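You operate a simulated robot arm through the tools that you are given. There is no shell and no other tool.

The job below is to be done with a simulated robot arm. You get a single attempt, and the scene is never put back.

## Task
Relabel the yellow folder with the pink label that matches its title.
Fine: peel the cream label into the grey tray; roll the new one down all along with the purple roller and put it back; the other label stays. Set down upright: purple roller.

It is judged by the outcome, as a careful person would: the job done as asked, and still so three seconds after it is handed in. It fails if anything else is knocked over, pushed out of place, dropped, spilled or broken.

## Robot
A 6-joint arm with a fingered hand, fixed in place. Base frame: the origin is at the foot of the arm, x ahead of it, y to its left, z up; the work surface is at about z = 88. Lengths are in cm, angles in rad, forces in N, time in s.
With the tool pointing down near the work surface it reaches from about 34 to 74 cm from the base axis. Its first joint turns from -2.007 to 2.007 rad. Payload 4 kg.
Tool frame: the origin (TCP) lies between the finger pads and is the grasp point; the fingertips stand 2.6 cm ahead of it; z points along the fingers, y is the line along which they close. The gripper opens to 13.2 cm. The gripper's body begins 7.3 cm behind the TCP. The gripper is a hand of 4 fingers: y runs from the thumb to the fingers, the wrist lies at [0, 0, -23.9] in the tool frame, and closing takes about 1.5 s.
Orientation is that of the tool frame in the base frame, as a unit quaternion [w, x, y, z]. With the fingers straight down and closing along the base's y, the tool's x points along the base's -x, its y along +y and its z along -z.

## Interface
- The arm moves only by the tool drive_tool. Its argument "plan" is a list of rows, each an object of numbers (a shift or turn left out is 0, a gripper value left out holds the last): "tx", "ty", "tz": the shift along the base's x, y, z in cm; "ax", "ay", "az": the turn, a rotation vector about the base's x, y, z in rad; "fingers": the gripper command, from -1 (shut) to 1 (fully open), values between in proportion. In form: [{"tx": .., "ty": .., "tz": .., "ax": .., "ay": .., "az": .., "fingers": ..}, ...]. A call has 1 to 20 rows; each row shifts and turns the commanded pose from where the row before left it. Each row takes 0.2 s and may step no farther than 5 cm and 0.15 rad from the row before; otherwise, or with a gripper value out of range, the whole call is refused. A pose out of reach is approached as far as the arm can. The call stops where the force on the tool passes 40 N (or 10 N more than at its start, if that is more) or the arm is blocked; 0.2 s more then pass. Each finger travels about 15.3 cm/s and halts on what it meets, pressing with about 24 N; the grip force reading is that of the motor and also rises with nothing between the fingers. The clock runs only during rows and for 0.2 s after the last one: add rows that do not move to give the fingers time. It gives the time, the measured TCP pose, the force on the tool (base axes), the opening and the grip force at its end, in the units of the frame above (readings bear some noise), with the torque about the TCP (base axes, N m) and any sound that the robot's microphone picked up.
- Cameras (640 x 400 px; columns grow to the right, rows downward): "scene" is fixed at [40.03, 50.09, 146.11]; the picture's right is [0.16, 0.99, 0.00], its down [0.93, -0.15, -0.34] and it looks along [-0.33, 0.05, -0.94] (base axes); focal length 214 px, centre (320, 200). "wrist" rides on the gripper at [6.8, 0.2, -9.7] in the tool frame; the picture's right is [-0.03, 1.00, 0.00], its down [-0.82, -0.02, -0.58] and it looks along [-0.58, -0.01, 0.82] (tool axes); focal length 270 px, centre (320, 200). There is no depth. A picture from a camera that has moved, and an enlarged one, comes with that camera's place and axes in the base frame and with its lens.
- camera(camera): a new picture of that camera. It takes no simulated time.
- lift_body(by): slides the trunk up (or, below 0, down) by that many cm; the arm rides with it, the base frame stays. It gives what a move gives, with no picture.
- grasp_type(shape): the hand has 4 fingers and takes this shape, open, in about a second: jaw (thumb against the fingers, like two jaws); tri (thumb and two fingers); tip (a fingertip pinch); poke (one finger out to press); point (the index stretched); flat (the hand flat); cup (the hand cupped); fist (a fist). The gripper value then closes the fingers along that shape, each until it touches; the sizes above hold for jaw. It gives what a move gives, with no picture.
- zoom(camera, box): a new picture of the part [left, top, right, bottom] of that camera's present view, enlarged. It takes no simulated time.
- job_done(): hands the job in; it is judged then, once.

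Nothing tells you positions but the pictures and the camera data. Unless the task says otherwise, let go and move clear before handing in.

The tools are called by a JSON object that holds its "method" and its "body". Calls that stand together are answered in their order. drive_tool: Moves the arm, as the interface text tells. Its arguments: {"type":"object","properties":{"plan":{"type":"array","items":{"type":"object","properties":{"tx":{"type":"number"},"ty":{"type":"number"},"tz":{"type":"number"},"ax":{"type":"number"},"ay":{"type":"number"},"az":{"type":"number"},"fingers":{"type":"number"}}}}},"required":["plan"]} The other tools are called the same way: lift_body (by) slides the trunk up or down; grasp_type (shape) gives the hand a shape; camera (camera) takes a picture; zoom (camera, box) takes an enlarged picture of a part of a camera's view; job_done () hands the job in.

At the start:

```text
time_s: 0.0
ee_pos: [18.93, 44.43, 117.67]
tcp_rot: [0.0, 0.0, 1.0, 0.0]
wrist_force: [0.4, -0.2, 0.1]
torque: [0.01, 0.01, 0.0]
width: 13.17
grip_force: 0.0
shape: jaw
trunk travel left (down, up): [-92.5, 6.5]
```

scene: 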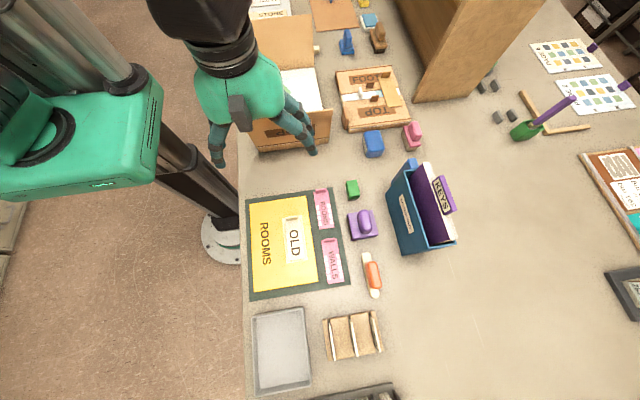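
wrist: 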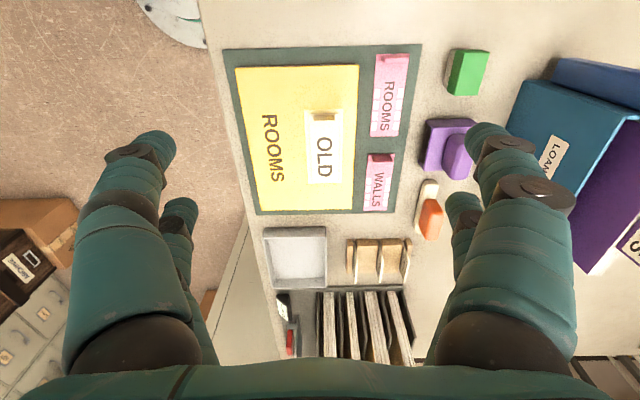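

I see a yellow folder titled "ROOMS" with a cream "OLD" label, and two pink labels (ROOMS, WALLS) next to it. The purple roller and grey tray are nearby; I'll zoom in to locate everything first.

{"method": "zoom", "body": {"camera": "scene", "box": [240, 170, 400, 270]}}

{"method": "zoom", "body": {"camera": "scene", "box": [240, 230, 400, 330]}}

{"method": "zoom", "body": {"camera": "wrist", "box": [220, 40, 500, 215]}}

{"method": "zoom", "body": {"camera": "scene", "box": [240, 300, 400, 400]}}

```text
4.00 times, centred on (320, 220) of scene
camera zoom: at [40.03, 50.09, 146.11], right [0.16, 0.99, 0.0], down [0.93, -0.15, -0.34], along [-0.33, 0.05, -0.94], focal length 858 px, centre (320, 120)
```

zoom: 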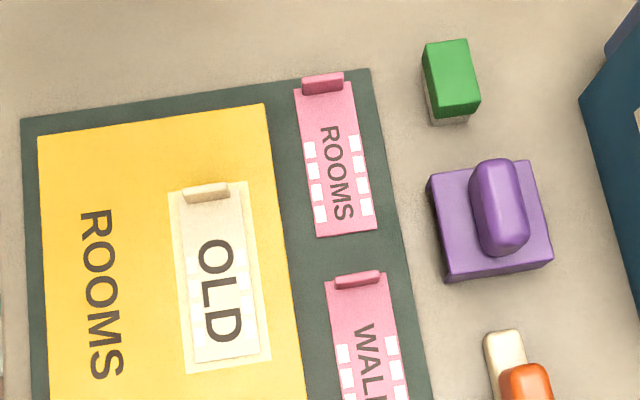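

```text
4.00 times, centred on (320, 280) of scene
camera zoom: at [40.03, 50.09, 146.11], right [0.16, 0.99, 0.0], down [0.93, -0.15, -0.34], along [-0.33, 0.05, -0.94], focal length 858 px, centre (320, -120)
```

zoom: 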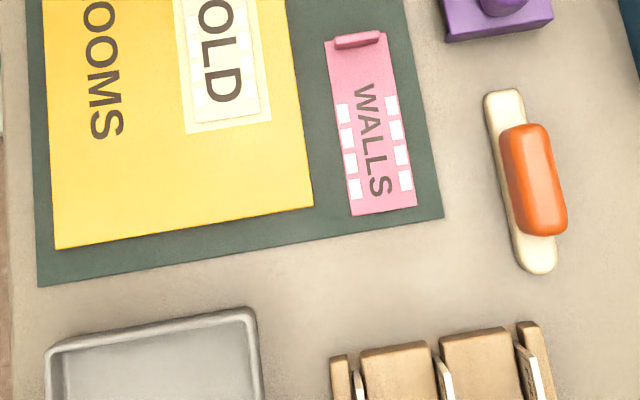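

```text
2.29 times, centred on (360, 128) of wrist
camera zoom: at [12.05, 44.62, 127.36], right [0.03, 1.0, 0.0], down [0.82, -0.02, 0.58], along [0.58, -0.01, -0.82], focal length 618 px, centre (229, 366)
```

zoom: 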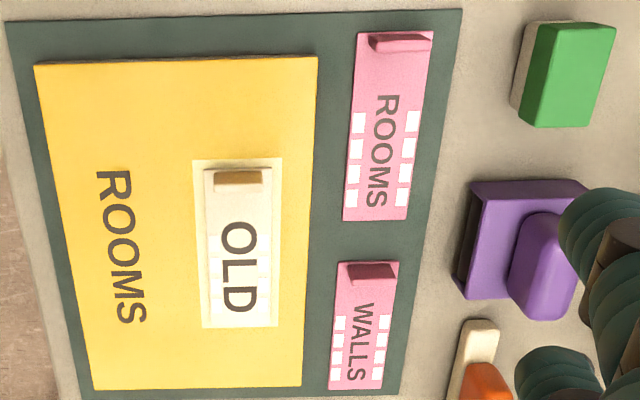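

```text
4.00 times, centred on (320, 350) of scene
camera zoom: at [40.03, 50.09, 146.11], right [0.16, 0.99, 0.0], down [0.93, -0.15, -0.34], along [-0.33, 0.05, -0.94], focal length 858 px, centre (320, -400)
```

zoom: 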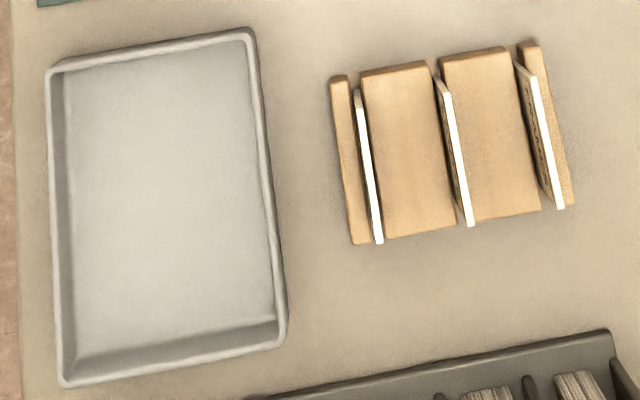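

The labels have small upright tabs at their -x ends, so I need to pinch along x. I'll turn the hand 90° about z and position the wrist camera over the folder.

{"method": "drive_tool", "body": {"plan": [{"az": 0.143, "tx": 1, "ty": -1}, {"az": 0.143, "tx": 1, "ty": -1}, {"az": 0.143, "tx": 1, "ty": -1}, {"az": 0.143, "tx": 1, "ty": -1}, {"az": 0.143, "tx": 1, "ty": -1}, {"az": 0.143, "tx": 1, "ty": -1}, {"az": 0.143, "tx": 1, "ty": -1}, {"az": 0.143, "tx": 1, "ty": -1}, {"az": 0.143, "ty": -1}, {"az": 0.143}, {"az": 0.1408}, {"az": 0}]}}

{"method": "camera", "body": {"camera": "wrist"}}

{"method": "camera", "body": {"camera": "scene"}}

```text
time_s: 2.6
ee_pos: [27.0, 35.65, 117.74]
tcp_rot: [0.001, -0.707, 0.707, 0.0]
wrist_force: [-1.0, -0.2, -0.2]
torque: [0.0, 0.01, 0.0]
width: 13.17
grip_force: 0.1
shape: jaw
trunk travel left (down, up): [-92.5, 6.5]
```

```text
taken
camera wrist: at [26.71, 28.63, 127.37], right [-1.0, 0.02, 0.0], down [0.02, 0.82, 0.58], along [0.01, 0.58, -0.82], focal length 270 px, centre (320, 200)
```

wrist: 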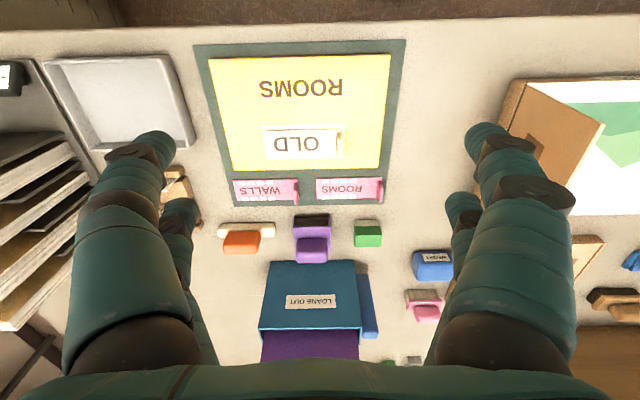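

```text
taken
```

scene: 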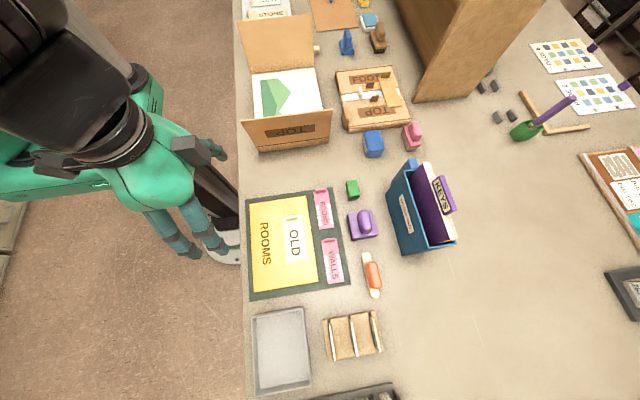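

{"method": "zoom", "body": {"camera": "wrist", "box": [220, 100, 400, 212]}}

{"method": "zoom", "body": {"camera": "wrist", "box": [210, 175, 390, 287]}}

```text
3.56 times, centred on (310, 156) of wrist
camera zoom: at [26.71, 28.63, 127.37], right [-1.0, 0.02, 0.0], down [0.02, 0.82, 0.58], along [0.01, 0.58, -0.82], focal length 961 px, centre (356, 356)
```

zoom: 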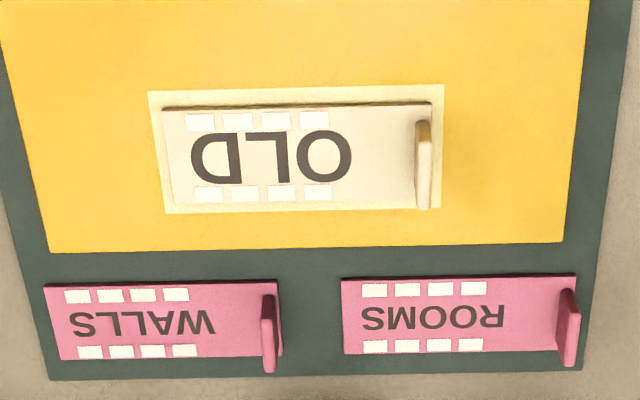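

```text
3.56 times, centred on (300, 231) of wrist
camera zoom: at [26.71, 28.63, 127.37], right [-1.0, 0.02, 0.0], down [0.02, 0.82, 0.58], along [0.01, 0.58, -0.82], focal length 961 px, centre (391, 90)
```

zoom: 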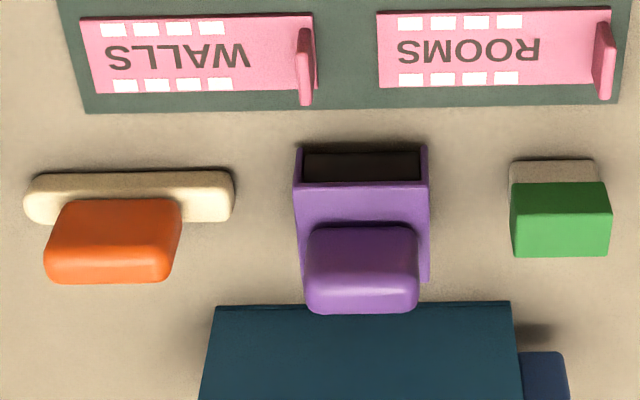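

{"method": "drive_tool", "body": {"plan": [{"tx": -0.5, "ty": 2, "tz": -3, "fingers": -0.2}, {"tx": -0.5, "ty": 2, "tz": -3}, {"tx": -0.5, "ty": 2, "tz": -3}, {"tx": -0.5, "ty": 2, "tz": -3}, {"tx": -0.5, "ty": 1.75, "tz": -3}, {"tx": -0.4, "tz": -2.7}, {}, {}]}}

{"method": "camera", "body": {"camera": "wrist"}}

{"method": "camera", "body": {"camera": "scene"}}

```text
time_s: 4.4
ee_pos: [24.12, 45.21, 99.83]
tcp_rot: [0.0, -0.706, 0.708, 0.001]
wrist_force: [0.3, -0.7, 0.2]
torque: [-0.04, -0.04, 0.02]
width: 5.33
grip_force: 0.1
shape: jaw
trunk travel left (down, up): [-92.5, 6.5]
```

```text
taken
camera wrist: at [23.77, 38.33, 109.59], right [-1.0, 0.03, 0.0], down [0.02, 0.82, 0.58], along [0.02, 0.58, -0.82], focal length 270 px, centre (320, 200)
```

wrist: 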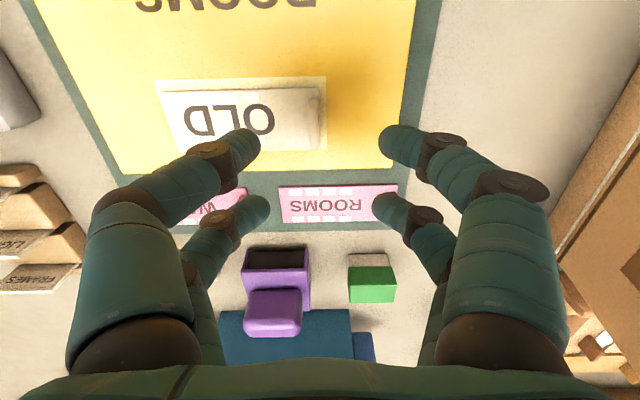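

```text
taken
```

scene: 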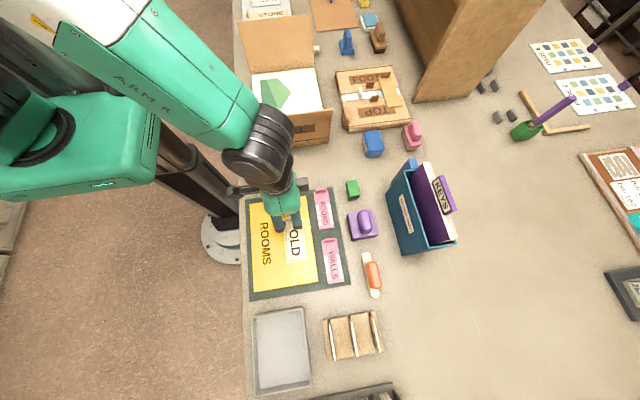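

{"method": "grasp_type", "body": {"shape": "tip"}}

{"method": "camera", "body": {"camera": "wrist"}}

{"method": "drive_tool", "body": {"plan": [{"fingers": -0.6}, {}, {}, {}, {}]}}

{"method": "camera", "body": {"camera": "wrist"}}

```text
time_s: 5.3
ee_pos: [23.95, 45.09, 99.99]
tcp_rot: [0.0, -0.706, 0.708, 0.0]
wrist_force: [-0.4, 0.4, 0.2]
torque: [0.01, -0.02, 0.0]
width: 13.19
grip_force: 0.1
shape: tip
trunk travel left (down, up): [-92.5, 6.5]
```

```text
taken
camera wrist: at [23.77, 38.32, 109.61], right [-1.0, 0.03, 0.0], down [0.02, 0.82, 0.58], along [0.02, 0.58, -0.82], focal length 270 px, centre (320, 200)
```

wrist: 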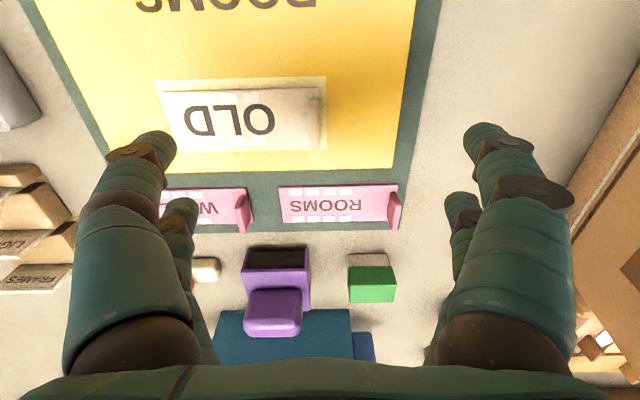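

```text
time_s: 6.5
ee_pos: [23.95, 45.11, 99.88]
tcp_rot: [0.0, -0.706, 0.708, 0.0]
wrist_force: [-0.9, 0.7, -1.2]
torque: [0.0, 0.01, 0.03]
width: 2.66
grip_force: 0.2
shape: tip
trunk travel left (down, up): [-92.5, 6.5]
```

```text
taken
camera wrist: at [23.77, 38.32, 109.61], right [-1.0, 0.03, 0.0], down [0.02, 0.82, 0.58], along [0.02, 0.58, -0.82], focal length 270 px, centre (320, 200)
```

wrist: 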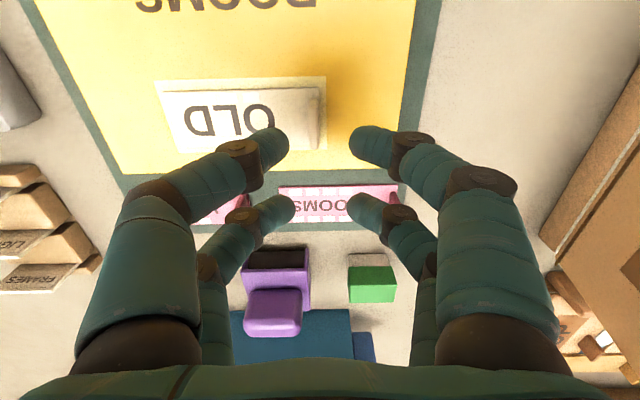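

{"method": "zoom", "body": {"camera": "wrist", "box": [220, 60, 420, 185]}}

{"method": "zoom", "body": {"camera": "scene", "box": [250, 180, 350, 242]}}

```text
3.20 times, centred on (320, 122) of wrist
camera zoom: at [23.77, 38.32, 109.61], right [-1.0, 0.03, 0.0], down [0.02, 0.82, 0.58], along [0.02, 0.58, -0.82], focal length 865 px, centre (320, 448)
```

zoom: 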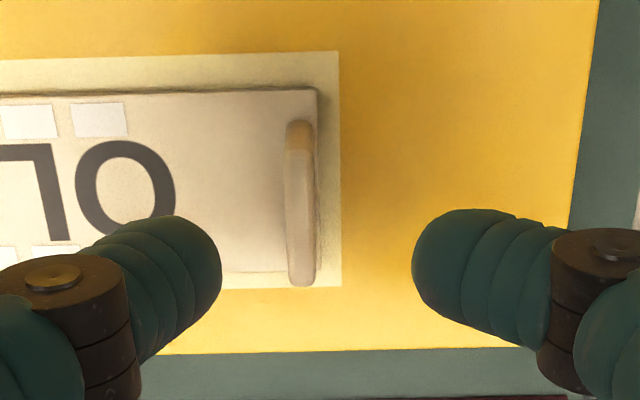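

```text
6.40 times, centred on (300, 211) of scene
camera zoom: at [40.03, 50.09, 146.11], right [0.16, 0.99, 0.0], down [0.93, -0.15, -0.34], along [-0.33, 0.05, -0.94], focal length 1373 px, centre (448, 130)
```

zoom: 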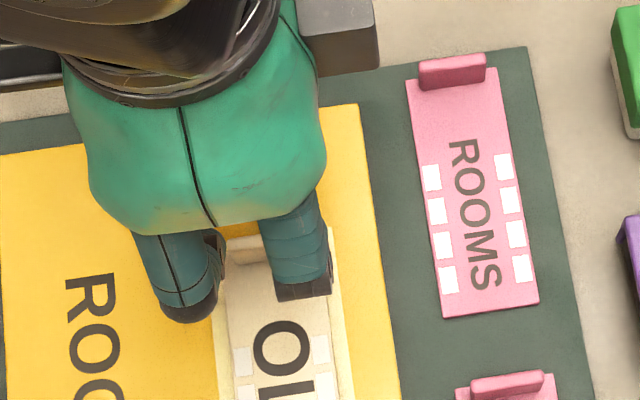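

{"method": "drive_tool", "body": {"plan": [{"tx": 0.3, "ty": 0.2, "tz": -2, "fingers": -0.5}, {"tz": -2}, {"tz": -2}, {"tz": -1.2}, {}]}}

{"method": "camera", "body": {"camera": "wrist"}}

{"method": "zoom", "body": {"camera": "scene", "box": [250, 180, 350, 242]}}

```text
time_s: 7.7
ee_pos: [24.29, 45.4, 92.84]
tcp_rot: [0.0, -0.707, 0.708, 0.0]
wrist_force: [0.0, 0.1, 0.3]
torque: [-0.01, 0.0, -0.01]
width: 3.27
grip_force: 0.0
shape: tip
trunk travel left (down, up): [-92.5, 6.5]
```

```text
taken
camera wrist: at [24.05, 38.55, 102.46], right [-1.0, 0.03, 0.0], down [0.02, 0.82, 0.58], along [0.02, 0.58, -0.82], focal length 270 px, centre (320, 200)
```

wrist: 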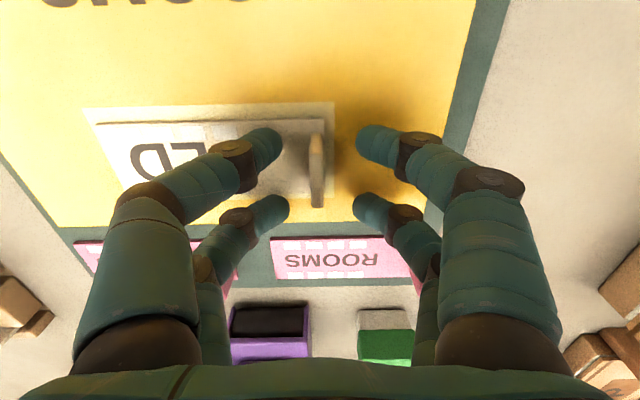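

```text
6.40 times, centred on (300, 211) of scene
camera zoom: at [40.03, 50.09, 146.11], right [0.16, 0.99, 0.0], down [0.93, -0.15, -0.34], along [-0.33, 0.05, -0.94], focal length 1373 px, centre (448, 130)
```

zoom: 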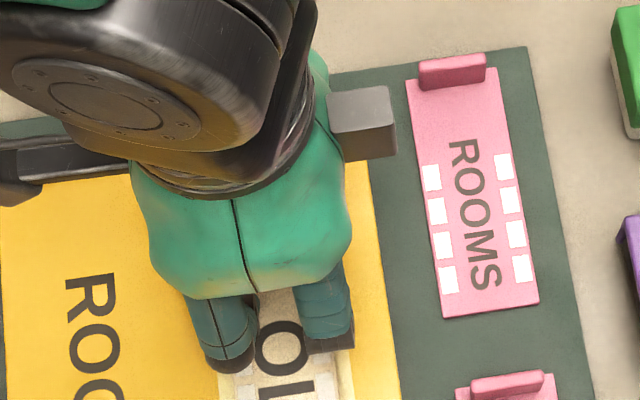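

The tab sits centred between the fingertips. I'll descend a little more and close on it.

{"method": "drive_tool", "body": {"plan": [{"tz": -0.5}, {"tz": -0.4}, {"tz": -0.3}, {}]}}

{"method": "drive_tool", "body": {"plan": [{"fingers": -1}, {}, {}, {}, {}, {}]}}

{"method": "camera", "body": {"camera": "wrist"}}

```text
time_s: 8.4
ee_pos: [24.21, 45.64, 92.26]
tcp_rot: [0.004, -0.707, 0.707, 0.002]
wrist_force: [-4.6, -0.1, 2.0]
torque: [0.0, -0.34, -0.04]
width: 1.48
grip_force: 12.2
shape: tip
trunk travel left (down, up): [-92.5, 6.5]
stopped in row 3: the force on the tool passed its limit at 43 N (the readings are from after the stop); the commanded pose is now the measured one
```

```text
time_s: 9.8
ee_pos: [24.28, 45.54, 92.37]
tcp_rot: [0.005, -0.707, 0.707, 0.001]
wrist_force: [-10.2, 1.2, 21.5]
torque: [-0.2, 0.07, 0.09]
width: 1.28
grip_force: 24.3
shape: tip
trunk travel left (down, up): [-92.5, 6.5]
```

```text
taken
camera wrist: at [24.07, 38.65, 101.89], right [-1.0, 0.03, 0.0], down [0.02, 0.81, 0.58], along [0.02, 0.58, -0.81], focal length 270 px, centre (320, 200)
```

wrist: 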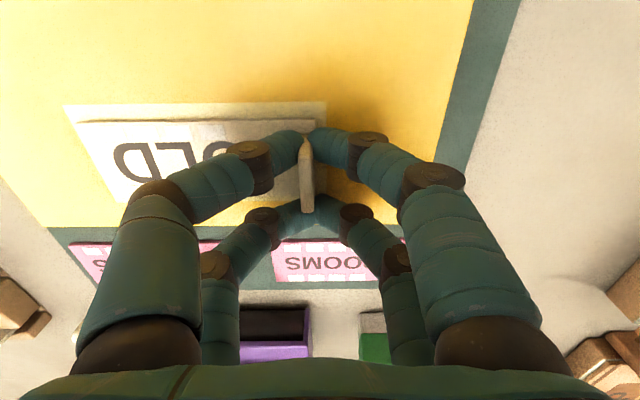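

The tab is gripped; I'll ease up slowly and see how the label peels.

{"method": "drive_tool", "body": {"plan": [{"tz": 0.3}, {"tz": 0.3}, {"tz": 0.3}, {}]}}

{"method": "camera", "body": {"camera": "wrist"}}

```text
time_s: 10.8
ee_pos: [24.47, 45.62, 93.14]
tcp_rot: [0.004, -0.706, 0.708, 0.001]
wrist_force: [0.1, 0.8, 0.9]
torque: [0.0, -0.04, -0.01]
width: 1.11
grip_force: 24.0
shape: tip
trunk travel left (down, up): [-92.5, 6.5]
```

```text
taken
camera wrist: at [24.24, 38.72, 102.68], right [-1.0, 0.03, 0.0], down [0.02, 0.81, 0.58], along [0.02, 0.58, -0.81], focal length 270 px, centre (320, 200)
```

wrist: 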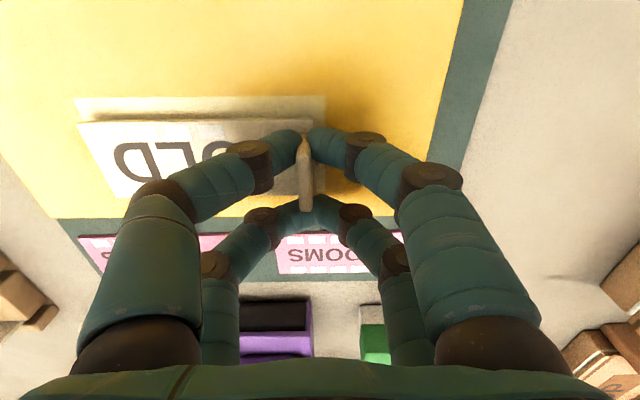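

{"method": "drive_tool", "body": {"plan": [{"tz": 0.4}, {"tz": 0.4}, {"tz": 0.4}, {"tz": 0.4}, {"tz": 0.4}, {}]}}

{"method": "camera", "body": {"camera": "wrist"}}

{"method": "zoom", "body": {"camera": "scene", "box": [250, 180, 350, 242]}}

```text
time_s: 12.2
ee_pos: [24.45, 45.64, 95.09]
tcp_rot: [0.004, -0.707, 0.708, 0.001]
wrist_force: [-0.2, -0.3, 0.2]
torque: [-0.02, 0.05, -0.02]
width: 1.07
grip_force: 23.8
shape: tip
trunk travel left (down, up): [-92.5, 6.5]
```

```text
taken
camera wrist: at [24.19, 38.74, 104.69], right [-1.0, 0.03, 0.0], down [0.02, 0.81, 0.58], along [0.02, 0.58, -0.81], focal length 270 px, centre (320, 200)
```

wrist: 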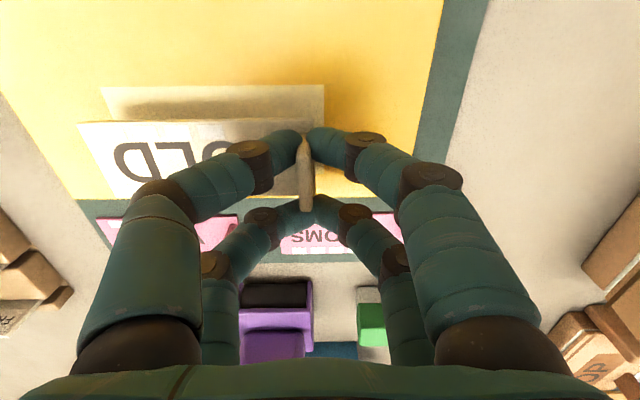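

```text
6.40 times, centred on (300, 211) of scene
camera zoom: at [40.03, 50.09, 146.11], right [0.16, 0.99, 0.0], down [0.93, -0.15, -0.34], along [-0.33, 0.05, -0.94], focal length 1373 px, centre (448, 130)
```

zoom: 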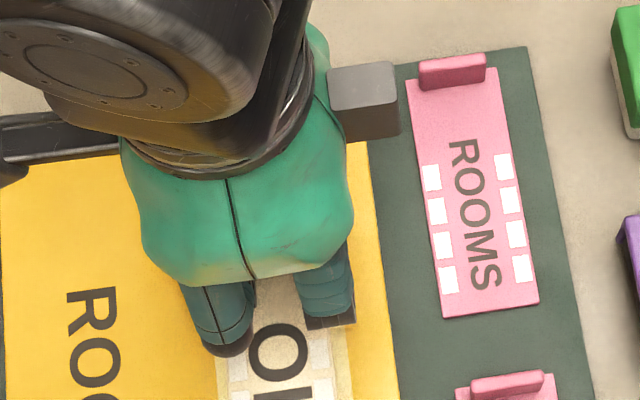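

The cream label came off cleanly and is held flat. I'll carry it over to the grey tray (centre about x 53.7, y 39).

{"method": "drive_tool", "body": {"plan": [{"tz": 1.5}, {"tz": 1.5}, {"tz": 1.5}, {"tz": 1.5, "tx": 1}, {"tx": 1.9, "ty": -0.5}, {"tx": 1.9, "ty": -0.5}, {"tx": 1.9, "ty": -0.5}, {"tx": 1.9, "ty": -0.5}, {"tx": 1.9, "ty": -0.6}, {"tx": 1.9, "ty": -0.6}, {"tx": 1.9, "ty": -0.6}, {"tx": 1.9, "ty": -0.6}, {"tx": 1.9, "ty": -0.6}, {"tx": 1.9, "ty": -0.5}, {"tx": 1.9, "ty": -0.5}, {"tx": 1.9, "ty": -0.4}, {"tx": 0.9}, {}]}}

{"method": "camera", "body": {"camera": "wrist"}}

{"method": "camera", "body": {"camera": "scene"}}

```text
time_s: 16.0
ee_pos: [49.15, 39.23, 101.09]
tcp_rot: [-0.004, 0.708, -0.707, -0.002]
wrist_force: [-0.7, -0.2, -0.8]
torque: [0.03, -0.03, 0.04]
width: 1.09
grip_force: 23.9
shape: tip
trunk travel left (down, up): [-92.5, 6.5]
```

```text
taken
camera wrist: at [48.96, 32.31, 110.68], right [-1.0, 0.03, 0.0], down [0.02, 0.81, 0.58], along [0.02, 0.58, -0.81], focal length 270 px, centre (320, 200)
```

wrist: 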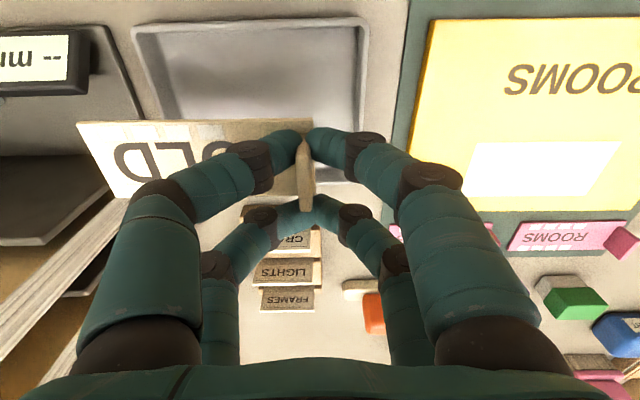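

```text
taken
```

scene: 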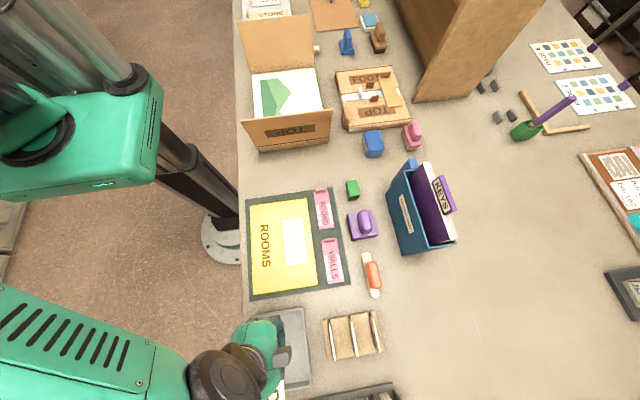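

{"method": "drive_tool", "body": {"plan": [{"tz": -1.5}, {"tz": -1.5}, {"tz": -1.5}, {"tz": -1.5}, {"tz": -1.2}, {"tz": -0.8}, {"tz": -0.5}, {"tz": -0.3}, {}]}}

{"method": "camera", "body": {"camera": "wrist"}}

{"method": "zoom", "body": {"camera": "scene", "box": [220, 300, 380, 400]}}

```text
time_s: 18.0
ee_pos: [49.06, 39.33, 92.24]
tcp_rot: [-0.004, 0.707, -0.707, -0.001]
wrist_force: [0.2, -0.1, -0.2]
torque: [-0.03, 0.02, -0.03]
width: 1.11
grip_force: 24.1
shape: tip
trunk travel left (down, up): [-92.5, 6.5]
```

```text
taken
camera wrist: at [48.94, 32.33, 101.86], right [-1.0, 0.03, 0.0], down [0.02, 0.81, 0.58], along [0.02, 0.58, -0.81], focal length 270 px, centre (320, 200)
```

wrist: 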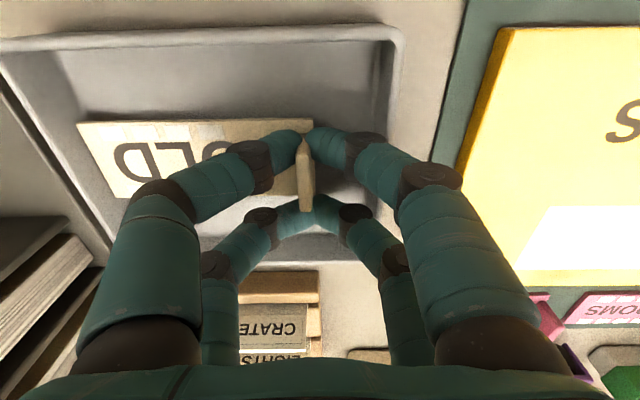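

```text
4.00 times, centred on (300, 350) of scene
camera zoom: at [40.03, 50.09, 146.11], right [0.16, 0.99, 0.0], down [0.93, -0.15, -0.34], along [-0.33, 0.05, -0.94], focal length 858 px, centre (400, -400)
```

zoom: 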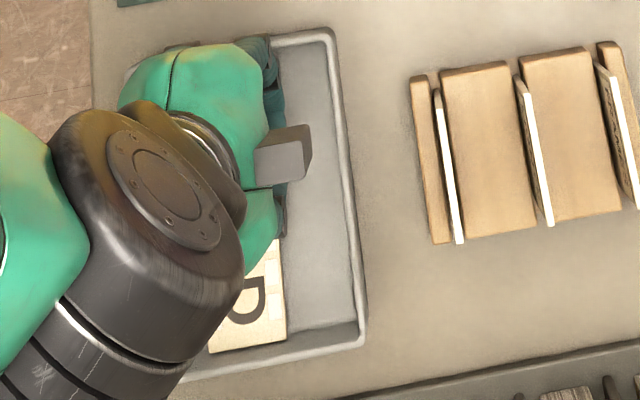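

Well inside the tray walls. I'll lower the last bit until contact, then release slightly and rise.

{"method": "drive_tool", "body": {"plan": [{"tz": -0.3}, {"tz": -0.3}, {"tz": -0.2}, {}]}}

```text
time_s: 19.0
ee_pos: [49.28, 39.22, 91.45]
tcp_rot: [0.004, -0.706, 0.708, 0.001]
wrist_force: [-0.1, 0.2, 1.1]
torque: [-0.04, -0.01, 0.01]
width: 1.09
grip_force: 23.6
shape: tip
trunk travel left (down, up): [-92.5, 6.5]
```

{"method": "drive_tool", "body": {"plan": [{"tz": -0.15}, {"tz": -0.15}, {}]}}

```text
time_s: 19.8
ee_pos: [49.21, 39.17, 91.46]
tcp_rot: [0.007, -0.707, 0.707, 0.001]
wrist_force: [3.5, -0.2, 19.6]
torque: [-0.38, -0.14, 0.02]
width: 1.15
grip_force: 24.5
shape: tip
trunk travel left (down, up): [-92.5, 6.5]
```

{"method": "drive_tool", "body": {"plan": [{"tz": 0.2}, {"fingers": -0.72}, {}, {}, {"tz": 0.3}, {"tz": 0.6}, {"tz": 1}, {"tz": 1.5}, {"tz": 2}, {"tz": 2}, {"tz": 2}]}}

{"method": "camera", "body": {"camera": "wrist"}}

```text
time_s: 22.2
ee_pos: [49.18, 39.01, 100.91]
tcp_rot: [-0.004, 0.707, -0.707, -0.001]
wrist_force: [-0.4, -0.8, 0.4]
torque: [0.0, 0.0, -0.03]
width: 1.85
grip_force: 0.1
shape: tip
trunk travel left (down, up): [-92.5, 6.5]
```

```text
taken
camera wrist: at [48.87, 32.27, 110.46], right [-1.0, 0.03, 0.0], down [0.02, 0.81, 0.58], along [0.02, 0.58, -0.81], focal length 270 px, centre (320, 200)
```

wrist: 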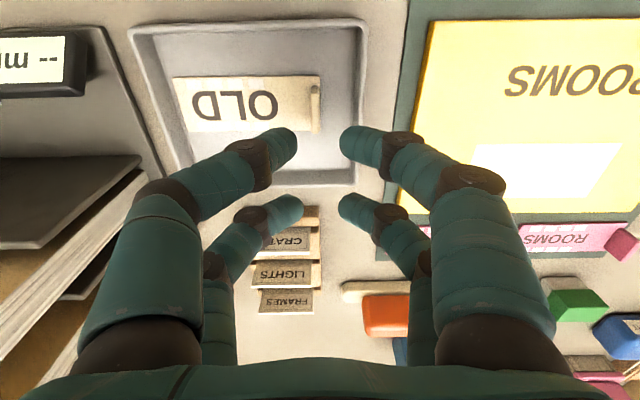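

Cream label lies flat in the tray. Next I'll go over the pink ROOMS label's tab (about x 17.3, y 53.9).

{"method": "drive_tool", "body": {"plan": [{"tz": 1, "fingers": -0.5}, {"tx": -2.2, "ty": 1}, {"tx": -2.2, "ty": 1}, {"tx": -2.2, "ty": 1}, {"tx": -2.2, "ty": 1}, {"tx": -2.2, "ty": 1}, {"tx": -2.2, "ty": 1}, {"tx": -2.2, "ty": 1}, {"tx": -2.2, "ty": 1}, {"tx": -2.2, "ty": 1}, {"tx": -2.2, "ty": 1}, {"tx": -2.2, "ty": 1}, {"tx": -2.2, "ty": 1}, {"tx": -2.2, "ty": 1}, {"tx": -2.2, "ty": 1}, {"tx": -1.1, "ty": 0.6, "tz": -1}, {"tz": -2}, {}]}}

{"method": "camera", "body": {"camera": "wrist"}}

{"method": "zoom", "body": {"camera": "scene", "box": [220, 300, 380, 400]}}

```text
time_s: 26.0
ee_pos: [17.22, 53.94, 98.87]
tcp_rot: [-0.003, 0.707, -0.707, -0.001]
wrist_force: [-0.4, -0.5, -0.4]
torque: [0.01, -0.01, 0.02]
width: 3.26
grip_force: 0.1
shape: tip
trunk travel left (down, up): [-92.5, 6.5]
```

```text
taken
camera wrist: at [16.96, 46.91, 108.44], right [-1.0, 0.03, 0.0], down [0.02, 0.81, 0.58], along [0.02, 0.58, -0.81], focal length 270 px, centre (320, 200)
```

wrist: 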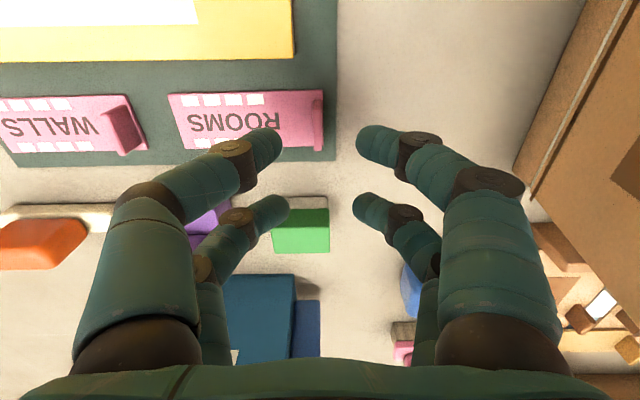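

```text
4.00 times, centred on (300, 350) of scene
camera zoom: at [40.03, 50.09, 146.11], right [0.16, 0.99, 0.0], down [0.93, -0.15, -0.34], along [-0.33, 0.05, -0.94], focal length 858 px, centre (400, -400)
```

zoom: 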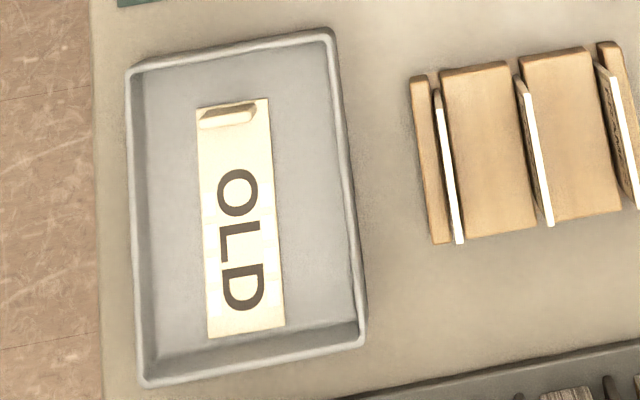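

{"method": "zoom", "body": {"camera": "wrist", "box": [220, 70, 420, 195]}}

{"method": "zoom", "body": {"camera": "scene", "box": [280, 170, 380, 232]}}

```text
3.20 times, centred on (320, 132) of wrist
camera zoom: at [16.96, 46.91, 108.44], right [-1.0, 0.03, 0.0], down [0.02, 0.81, 0.58], along [0.02, 0.58, -0.81], focal length 865 px, centre (320, 416)
```

zoom: 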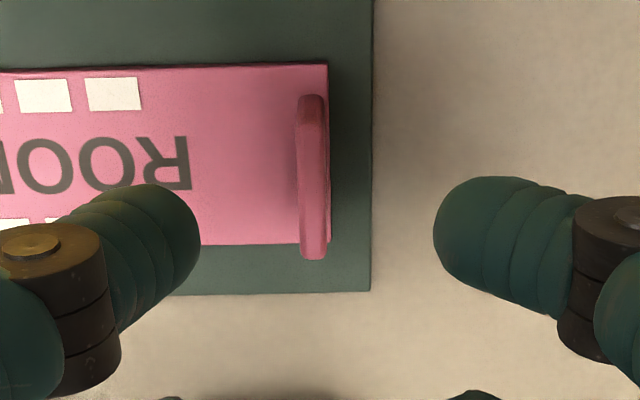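

```text
6.40 times, centred on (330, 201) of scene
camera zoom: at [40.03, 50.09, 146.11], right [0.16, 0.99, 0.0], down [0.93, -0.15, -0.34], along [-0.33, 0.05, -0.94], focal length 1373 px, centre (256, 194)
```

zoom: 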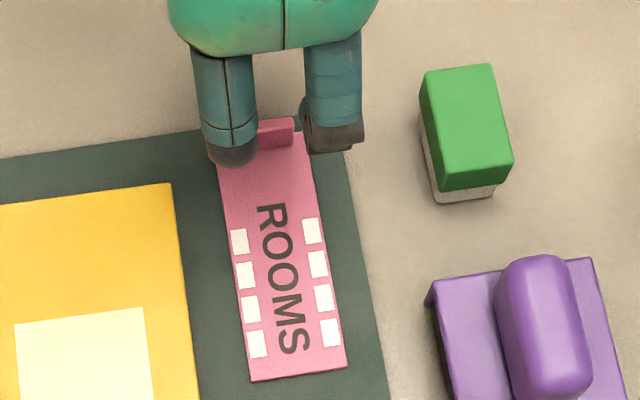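

{"method": "drive_tool", "body": {"plan": [{"tx": 0.15, "tz": -2}, {"tz": -2}, {"tz": -1.6}, {"tz": -1}, {"tz": -0.5}, {"tz": -0.3}, {}]}}

{"method": "camera", "body": {"camera": "wrist"}}

```text
time_s: 27.6
ee_pos: [17.45, 53.98, 91.47]
tcp_rot: [-0.004, 0.707, -0.707, -0.001]
wrist_force: [-0.2, -1.0, 2.2]
torque: [0.01, -0.09, -0.04]
width: 3.28
grip_force: 0.1
shape: tip
trunk travel left (down, up): [-92.5, 6.5]
```

```text
taken
camera wrist: at [17.16, 46.93, 101.01], right [-1.0, 0.03, 0.0], down [0.02, 0.81, 0.58], along [0.02, 0.58, -0.81], focal length 270 px, centre (320, 200)
```

wrist: 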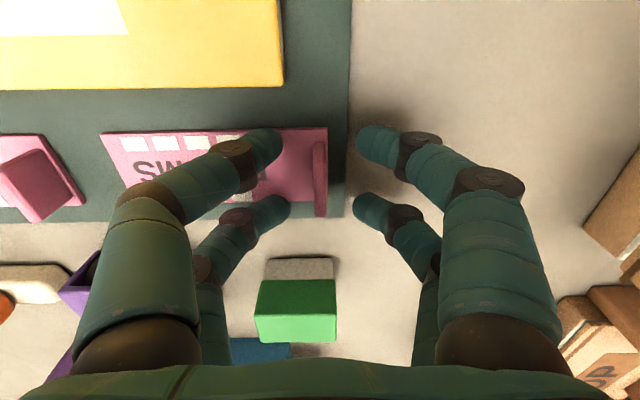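

{"method": "drive_tool", "body": {"plan": [{"fingers": -0.8}, {"fingers": -1}, {}, {}, {}, {}, {}]}}

{"method": "camera", "body": {"camera": "wrist"}}

```text
time_s: 29.2
ee_pos: [17.52, 53.85, 91.35]
tcp_rot: [0.003, -0.707, 0.708, 0.002]
wrist_force: [0.2, -0.5, 0.0]
torque: [0.01, -0.06, -0.04]
width: 0.78
grip_force: 24.2
shape: tip
trunk travel left (down, up): [-92.5, 6.5]
```

```text
taken
camera wrist: at [17.15, 46.94, 101.0], right [-1.0, 0.03, 0.0], down [0.02, 0.81, 0.58], along [0.02, 0.58, -0.81], focal length 270 px, centre (320, 200)
```

wrist: 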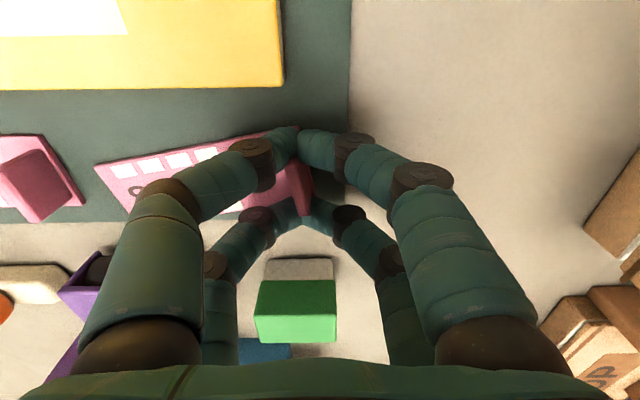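

The free label yawed about 0.15 rad as the fingers closed, but it appears held. I'll lift it a little and check the hold before compensating the yaw.

{"method": "drive_tool", "body": {"plan": [{"tz": 0.3}, {"tz": 0.5}, {"tz": 0.8}, {"tz": 1}, {"tz": 1}, {"tz": 1}, {}]}}

{"method": "camera", "body": {"camera": "wrist"}}

{"method": "zoom", "body": {"camera": "scene", "box": [250, 170, 380, 251]}}

```text
time_s: 30.8
ee_pos: [17.34, 53.73, 96.16]
tcp_rot: [0.003, -0.707, 0.707, 0.001]
wrist_force: [-0.1, 0.6, 0.4]
torque: [-0.02, 0.02, 0.05]
width: 0.76
grip_force: 24.2
shape: tip
trunk travel left (down, up): [-92.5, 6.5]
```

```text
taken
camera wrist: at [17.15, 46.89, 105.61], right [-1.0, 0.03, 0.0], down [0.02, 0.81, 0.58], along [0.02, 0.58, -0.81], focal length 270 px, centre (320, 200)
```

wrist: 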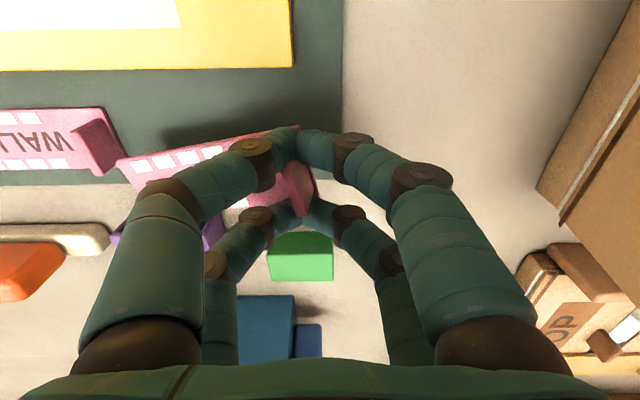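

```text
4.92 times, centred on (315, 210) of scene
camera zoom: at [40.03, 50.09, 146.11], right [0.16, 0.99, 0.0], down [0.93, -0.15, -0.34], along [-0.33, 0.05, -0.94], focal length 1056 px, centre (345, 148)
```

zoom: 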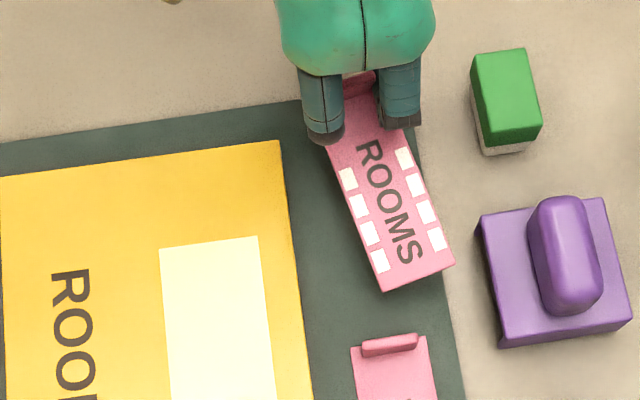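

The label is held, but yawed ~0.155 rad and drooping slightly. I'll move it above the bare patch on the folder while rotating the hand to compensate, then check alignment.

{"method": "drive_tool", "body": {"plan": [{"tz": 1}, {"tz": 1}, {"tx": 1, "ty": -1.3, "az": -0.05}, {"tx": 1, "ty": -1.3, "az": -0.05}, {"tx": 1, "ty": -1.3, "az": -0.055}, {"tx": 1, "ty": -1.3, "ay": -0.05}, {"tx": 1, "ty": -1.3, "ay": -0.05}, {"tx": 1, "ty": -1.3}, {"tx": 1, "ty": -1.0}, {}, {}]}}

{"method": "camera", "body": {"camera": "wrist"}}

{"method": "zoom", "body": {"camera": "scene", "box": [250, 190, 350, 252]}}

```text
time_s: 33.2
ee_pos: [24.55, 45.03, 98.01]
tcp_rot: [0.041, -0.649, 0.759, -0.031]
wrist_force: [0.6, 0.9, 0.2]
torque: [0.01, 0.01, 0.0]
width: 0.77
grip_force: 23.6
shape: tip
trunk travel left (down, up): [-92.5, 6.5]
```

```text
taken
camera wrist: at [22.19, 38.25, 107.44], right [-0.98, 0.18, -0.1], down [0.09, 0.8, 0.59], along [0.19, 0.57, -0.8], focal length 270 px, centre (320, 200)
```

wrist: 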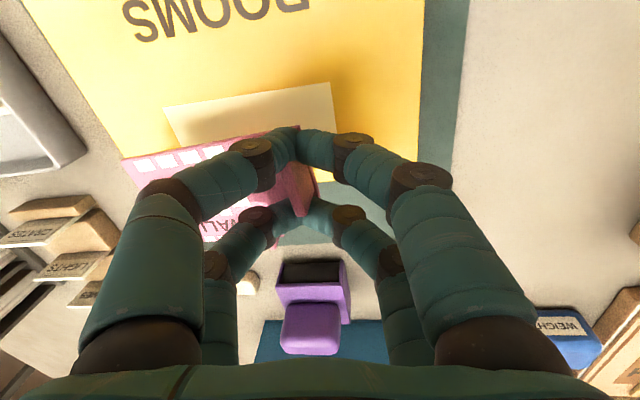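

```text
6.40 times, centred on (300, 221) of scene
camera zoom: at [40.03, 50.09, 146.11], right [0.16, 0.99, 0.0], down [0.93, -0.15, -0.34], along [-0.33, 0.05, -0.94], focal length 1373 px, centre (448, 66)
```

zoom: 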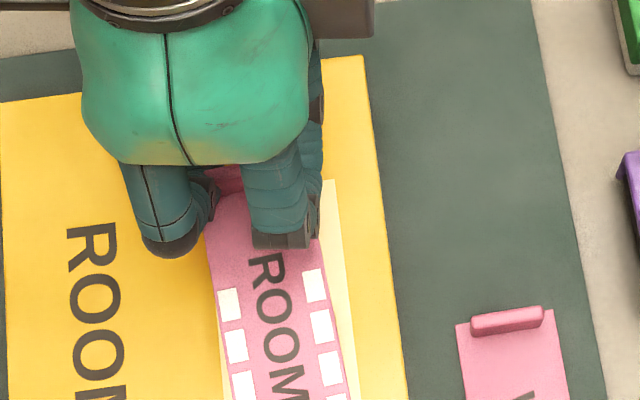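

{"method": "zoom", "body": {"camera": "scene", "box": [260, 200, 340, 250]}}

{"method": "zoom", "body": {"camera": "scene", "box": [260, 225, 340, 275]}}

{"method": "zoom", "body": {"camera": "wrist", "box": [100, 60, 380, 235]}}

```text
8.00 times, centred on (300, 225) of scene
camera zoom: at [40.03, 50.09, 146.11], right [0.16, 0.99, 0.0], down [0.93, -0.15, -0.34], along [-0.33, 0.05, -0.94], focal length 1716 px, centre (480, 0)
```

zoom: 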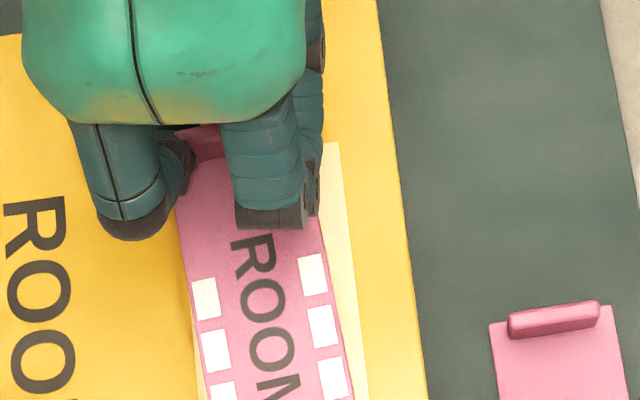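

```text
8.00 times, centred on (300, 250) of scene
camera zoom: at [40.03, 50.09, 146.11], right [0.16, 0.99, 0.0], down [0.93, -0.15, -0.34], along [-0.33, 0.05, -0.94], focal length 1716 px, centre (480, -200)
```

zoom: 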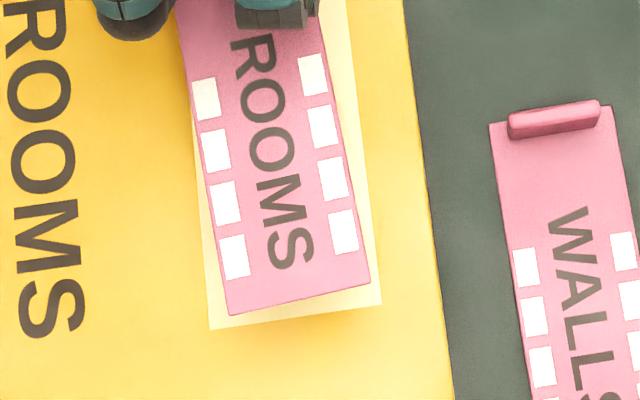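

```text
2.29 times, centred on (240, 148) of wrist
camera zoom: at [22.19, 38.25, 107.44], right [-0.98, 0.18, -0.1], down [0.09, 0.8, 0.59], along [0.19, 0.57, -0.8], focal length 618 px, centre (503, 320)
```

zoom: 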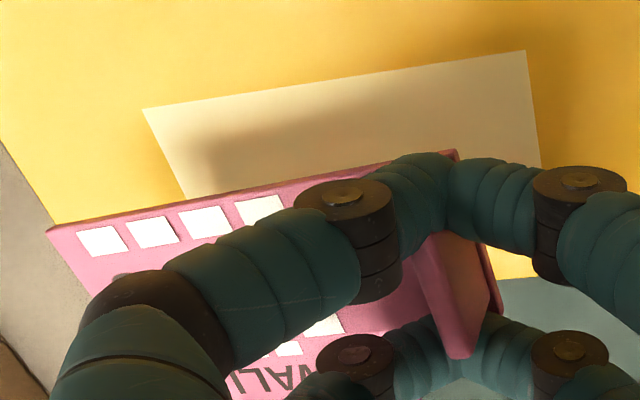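

{"method": "zoom", "body": {"camera": "scene", "box": [240, 230, 400, 330]}}

{"method": "zoom", "body": {"camera": "scene", "box": [240, 170, 400, 270]}}

```text
4.00 times, centred on (320, 280) of scene
camera zoom: at [40.03, 50.09, 146.11], right [0.16, 0.99, 0.0], down [0.93, -0.15, -0.34], along [-0.33, 0.05, -0.94], focal length 858 px, centre (320, -120)
```

zoom: 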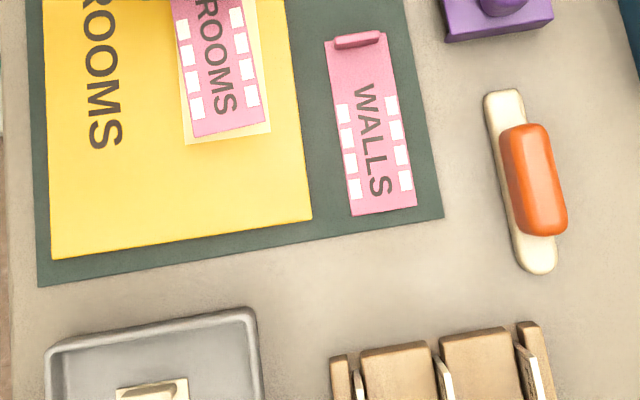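

```text
4.00 times, centred on (320, 220) of scene
camera zoom: at [40.03, 50.09, 146.11], right [0.16, 0.99, 0.0], down [0.93, -0.15, -0.34], along [-0.33, 0.05, -0.94], focal length 858 px, centre (320, 120)
```

zoom: 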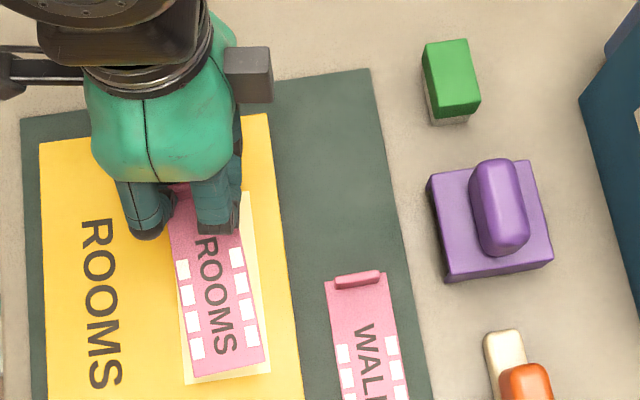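

{"method": "drive_tool", "body": {"plan": [{"tx": -0.3, "ty": 0.25, "az": -0.08}, {"tx": -0.3, "ay": -0.03}, {"tz": -1}, {"tz": -1}, {"tz": -1}, {"tz": -0.6}, {}, {}]}}

{"method": "camera", "body": {"camera": "wrist"}}

{"method": "zoom", "body": {"camera": "wrist", "box": [60, 60, 380, 260]}}

{"method": "zoom", "body": {"camera": "scene", "box": [260, 225, 340, 275]}}

```text
time_s: 35.0
ee_pos: [23.84, 45.33, 94.41]
tcp_rot: [0.052, -0.617, 0.784, -0.041]
wrist_force: [0.7, 0.8, -0.8]
torque: [0.0, -0.01, -0.01]
width: 0.76
grip_force: 24.0
shape: tip
trunk travel left (down, up): [-92.5, 6.5]
```

```text
taken
camera wrist: at [20.76, 38.68, 103.71], right [-0.96, 0.26, -0.13], down [0.13, 0.79, 0.6], along [0.26, 0.56, -0.79], focal length 270 px, centre (320, 200)
```

wrist: 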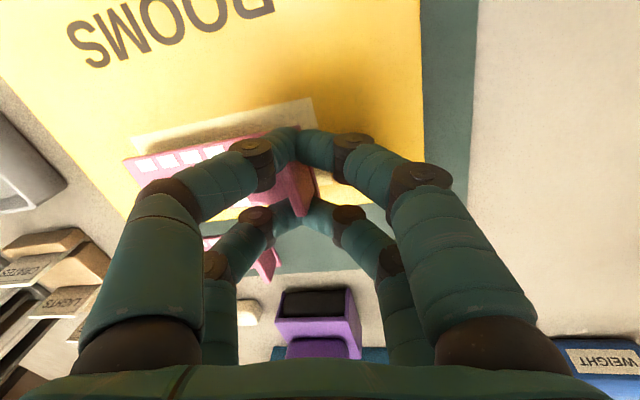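

```text
2.00 times, centred on (220, 160) of wrist
camera zoom: at [20.76, 38.68, 103.71], right [-0.96, 0.26, -0.13], down [0.13, 0.79, 0.6], along [0.26, 0.56, -0.79], focal length 541 px, centre (520, 280)
```

zoom: 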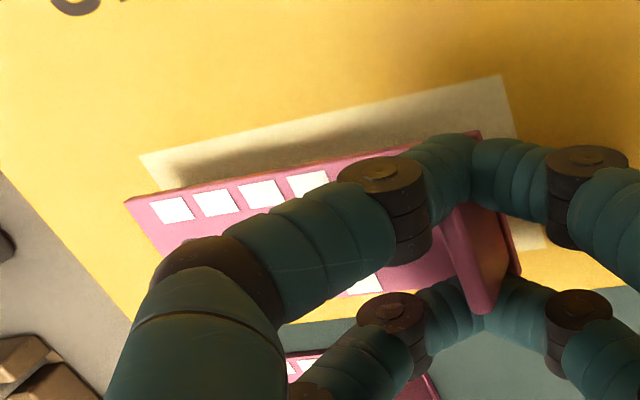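

```text
8.00 times, centred on (300, 250) of scene
camera zoom: at [40.03, 50.09, 146.11], right [0.16, 0.99, 0.0], down [0.93, -0.15, -0.34], along [-0.33, 0.05, -0.94], focal length 1716 px, centre (480, -200)
```

zoom: 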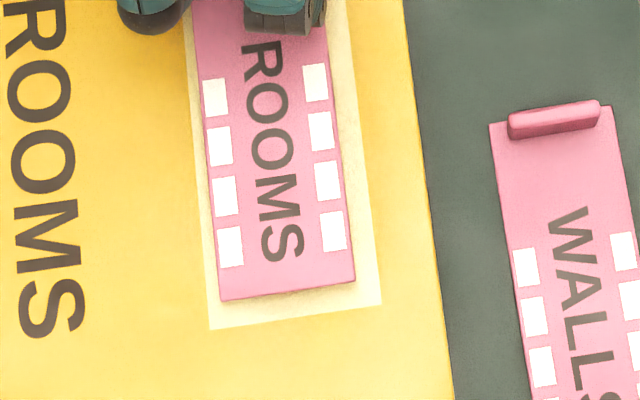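

Alignment over the bare patch looks good with even margins. Lowering to contact in small steps.

{"method": "drive_tool", "body": {"plan": [{"tz": -0.5}, {"tz": -0.4}, {"tz": -0.3}, {"tz": -0.2}, {}]}}

{"method": "zoom", "body": {"camera": "scene", "box": [260, 225, 340, 275]}}

{"method": "zoom", "body": {"camera": "wrist", "box": [60, 60, 380, 260]}}

```text
time_s: 36.2
ee_pos: [23.76, 45.26, 92.89]
tcp_rot: [0.052, -0.618, 0.784, -0.043]
wrist_force: [0.0, -0.7, 0.3]
torque: [0.0, -0.01, -0.04]
width: 0.78
grip_force: 23.6
shape: tip
trunk travel left (down, up): [-92.5, 6.5]
```

```text
8.00 times, centred on (300, 250) of scene
camera zoom: at [40.03, 50.09, 146.11], right [0.16, 0.99, 0.0], down [0.93, -0.15, -0.34], along [-0.33, 0.05, -0.94], focal length 1716 px, centre (480, -200)
```

zoom: 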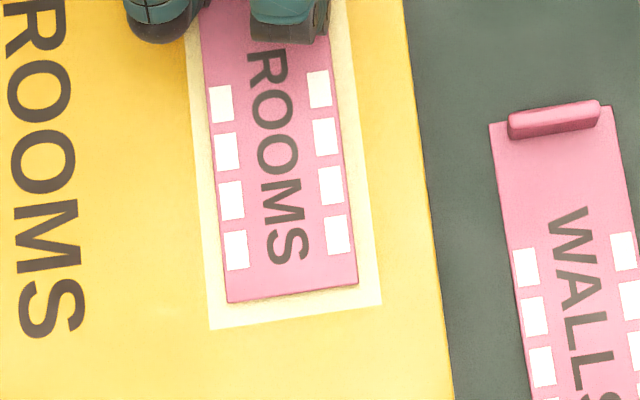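

```text
2.00 times, centred on (220, 160) of wrist
camera zoom: at [20.73, 38.69, 102.33], right [-0.96, 0.26, -0.13], down [0.13, 0.79, 0.6], along [0.26, 0.56, -0.79], focal length 541 px, centre (520, 280)
```

zoom: 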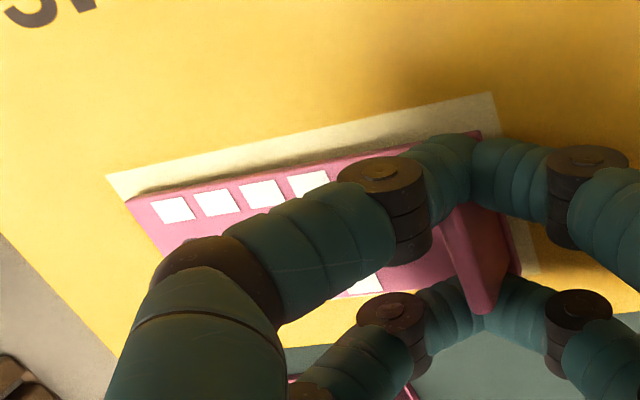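

{"method": "drive_tool", "body": {"plan": [{"tx": 0.1, "tz": -0.15}, {"tz": -0.15}, {"tz": -0.1}, {}]}}

```text
time_s: 37.2
ee_pos: [23.96, 45.2, 92.77]
tcp_rot: [0.055, -0.619, 0.783, -0.041]
wrist_force: [-0.6, 0.0, 33.0]
torque: [-0.64, -0.45, 0.02]
width: 0.88
grip_force: 23.7
shape: tip
trunk travel left (down, up): [-92.5, 6.5]
```

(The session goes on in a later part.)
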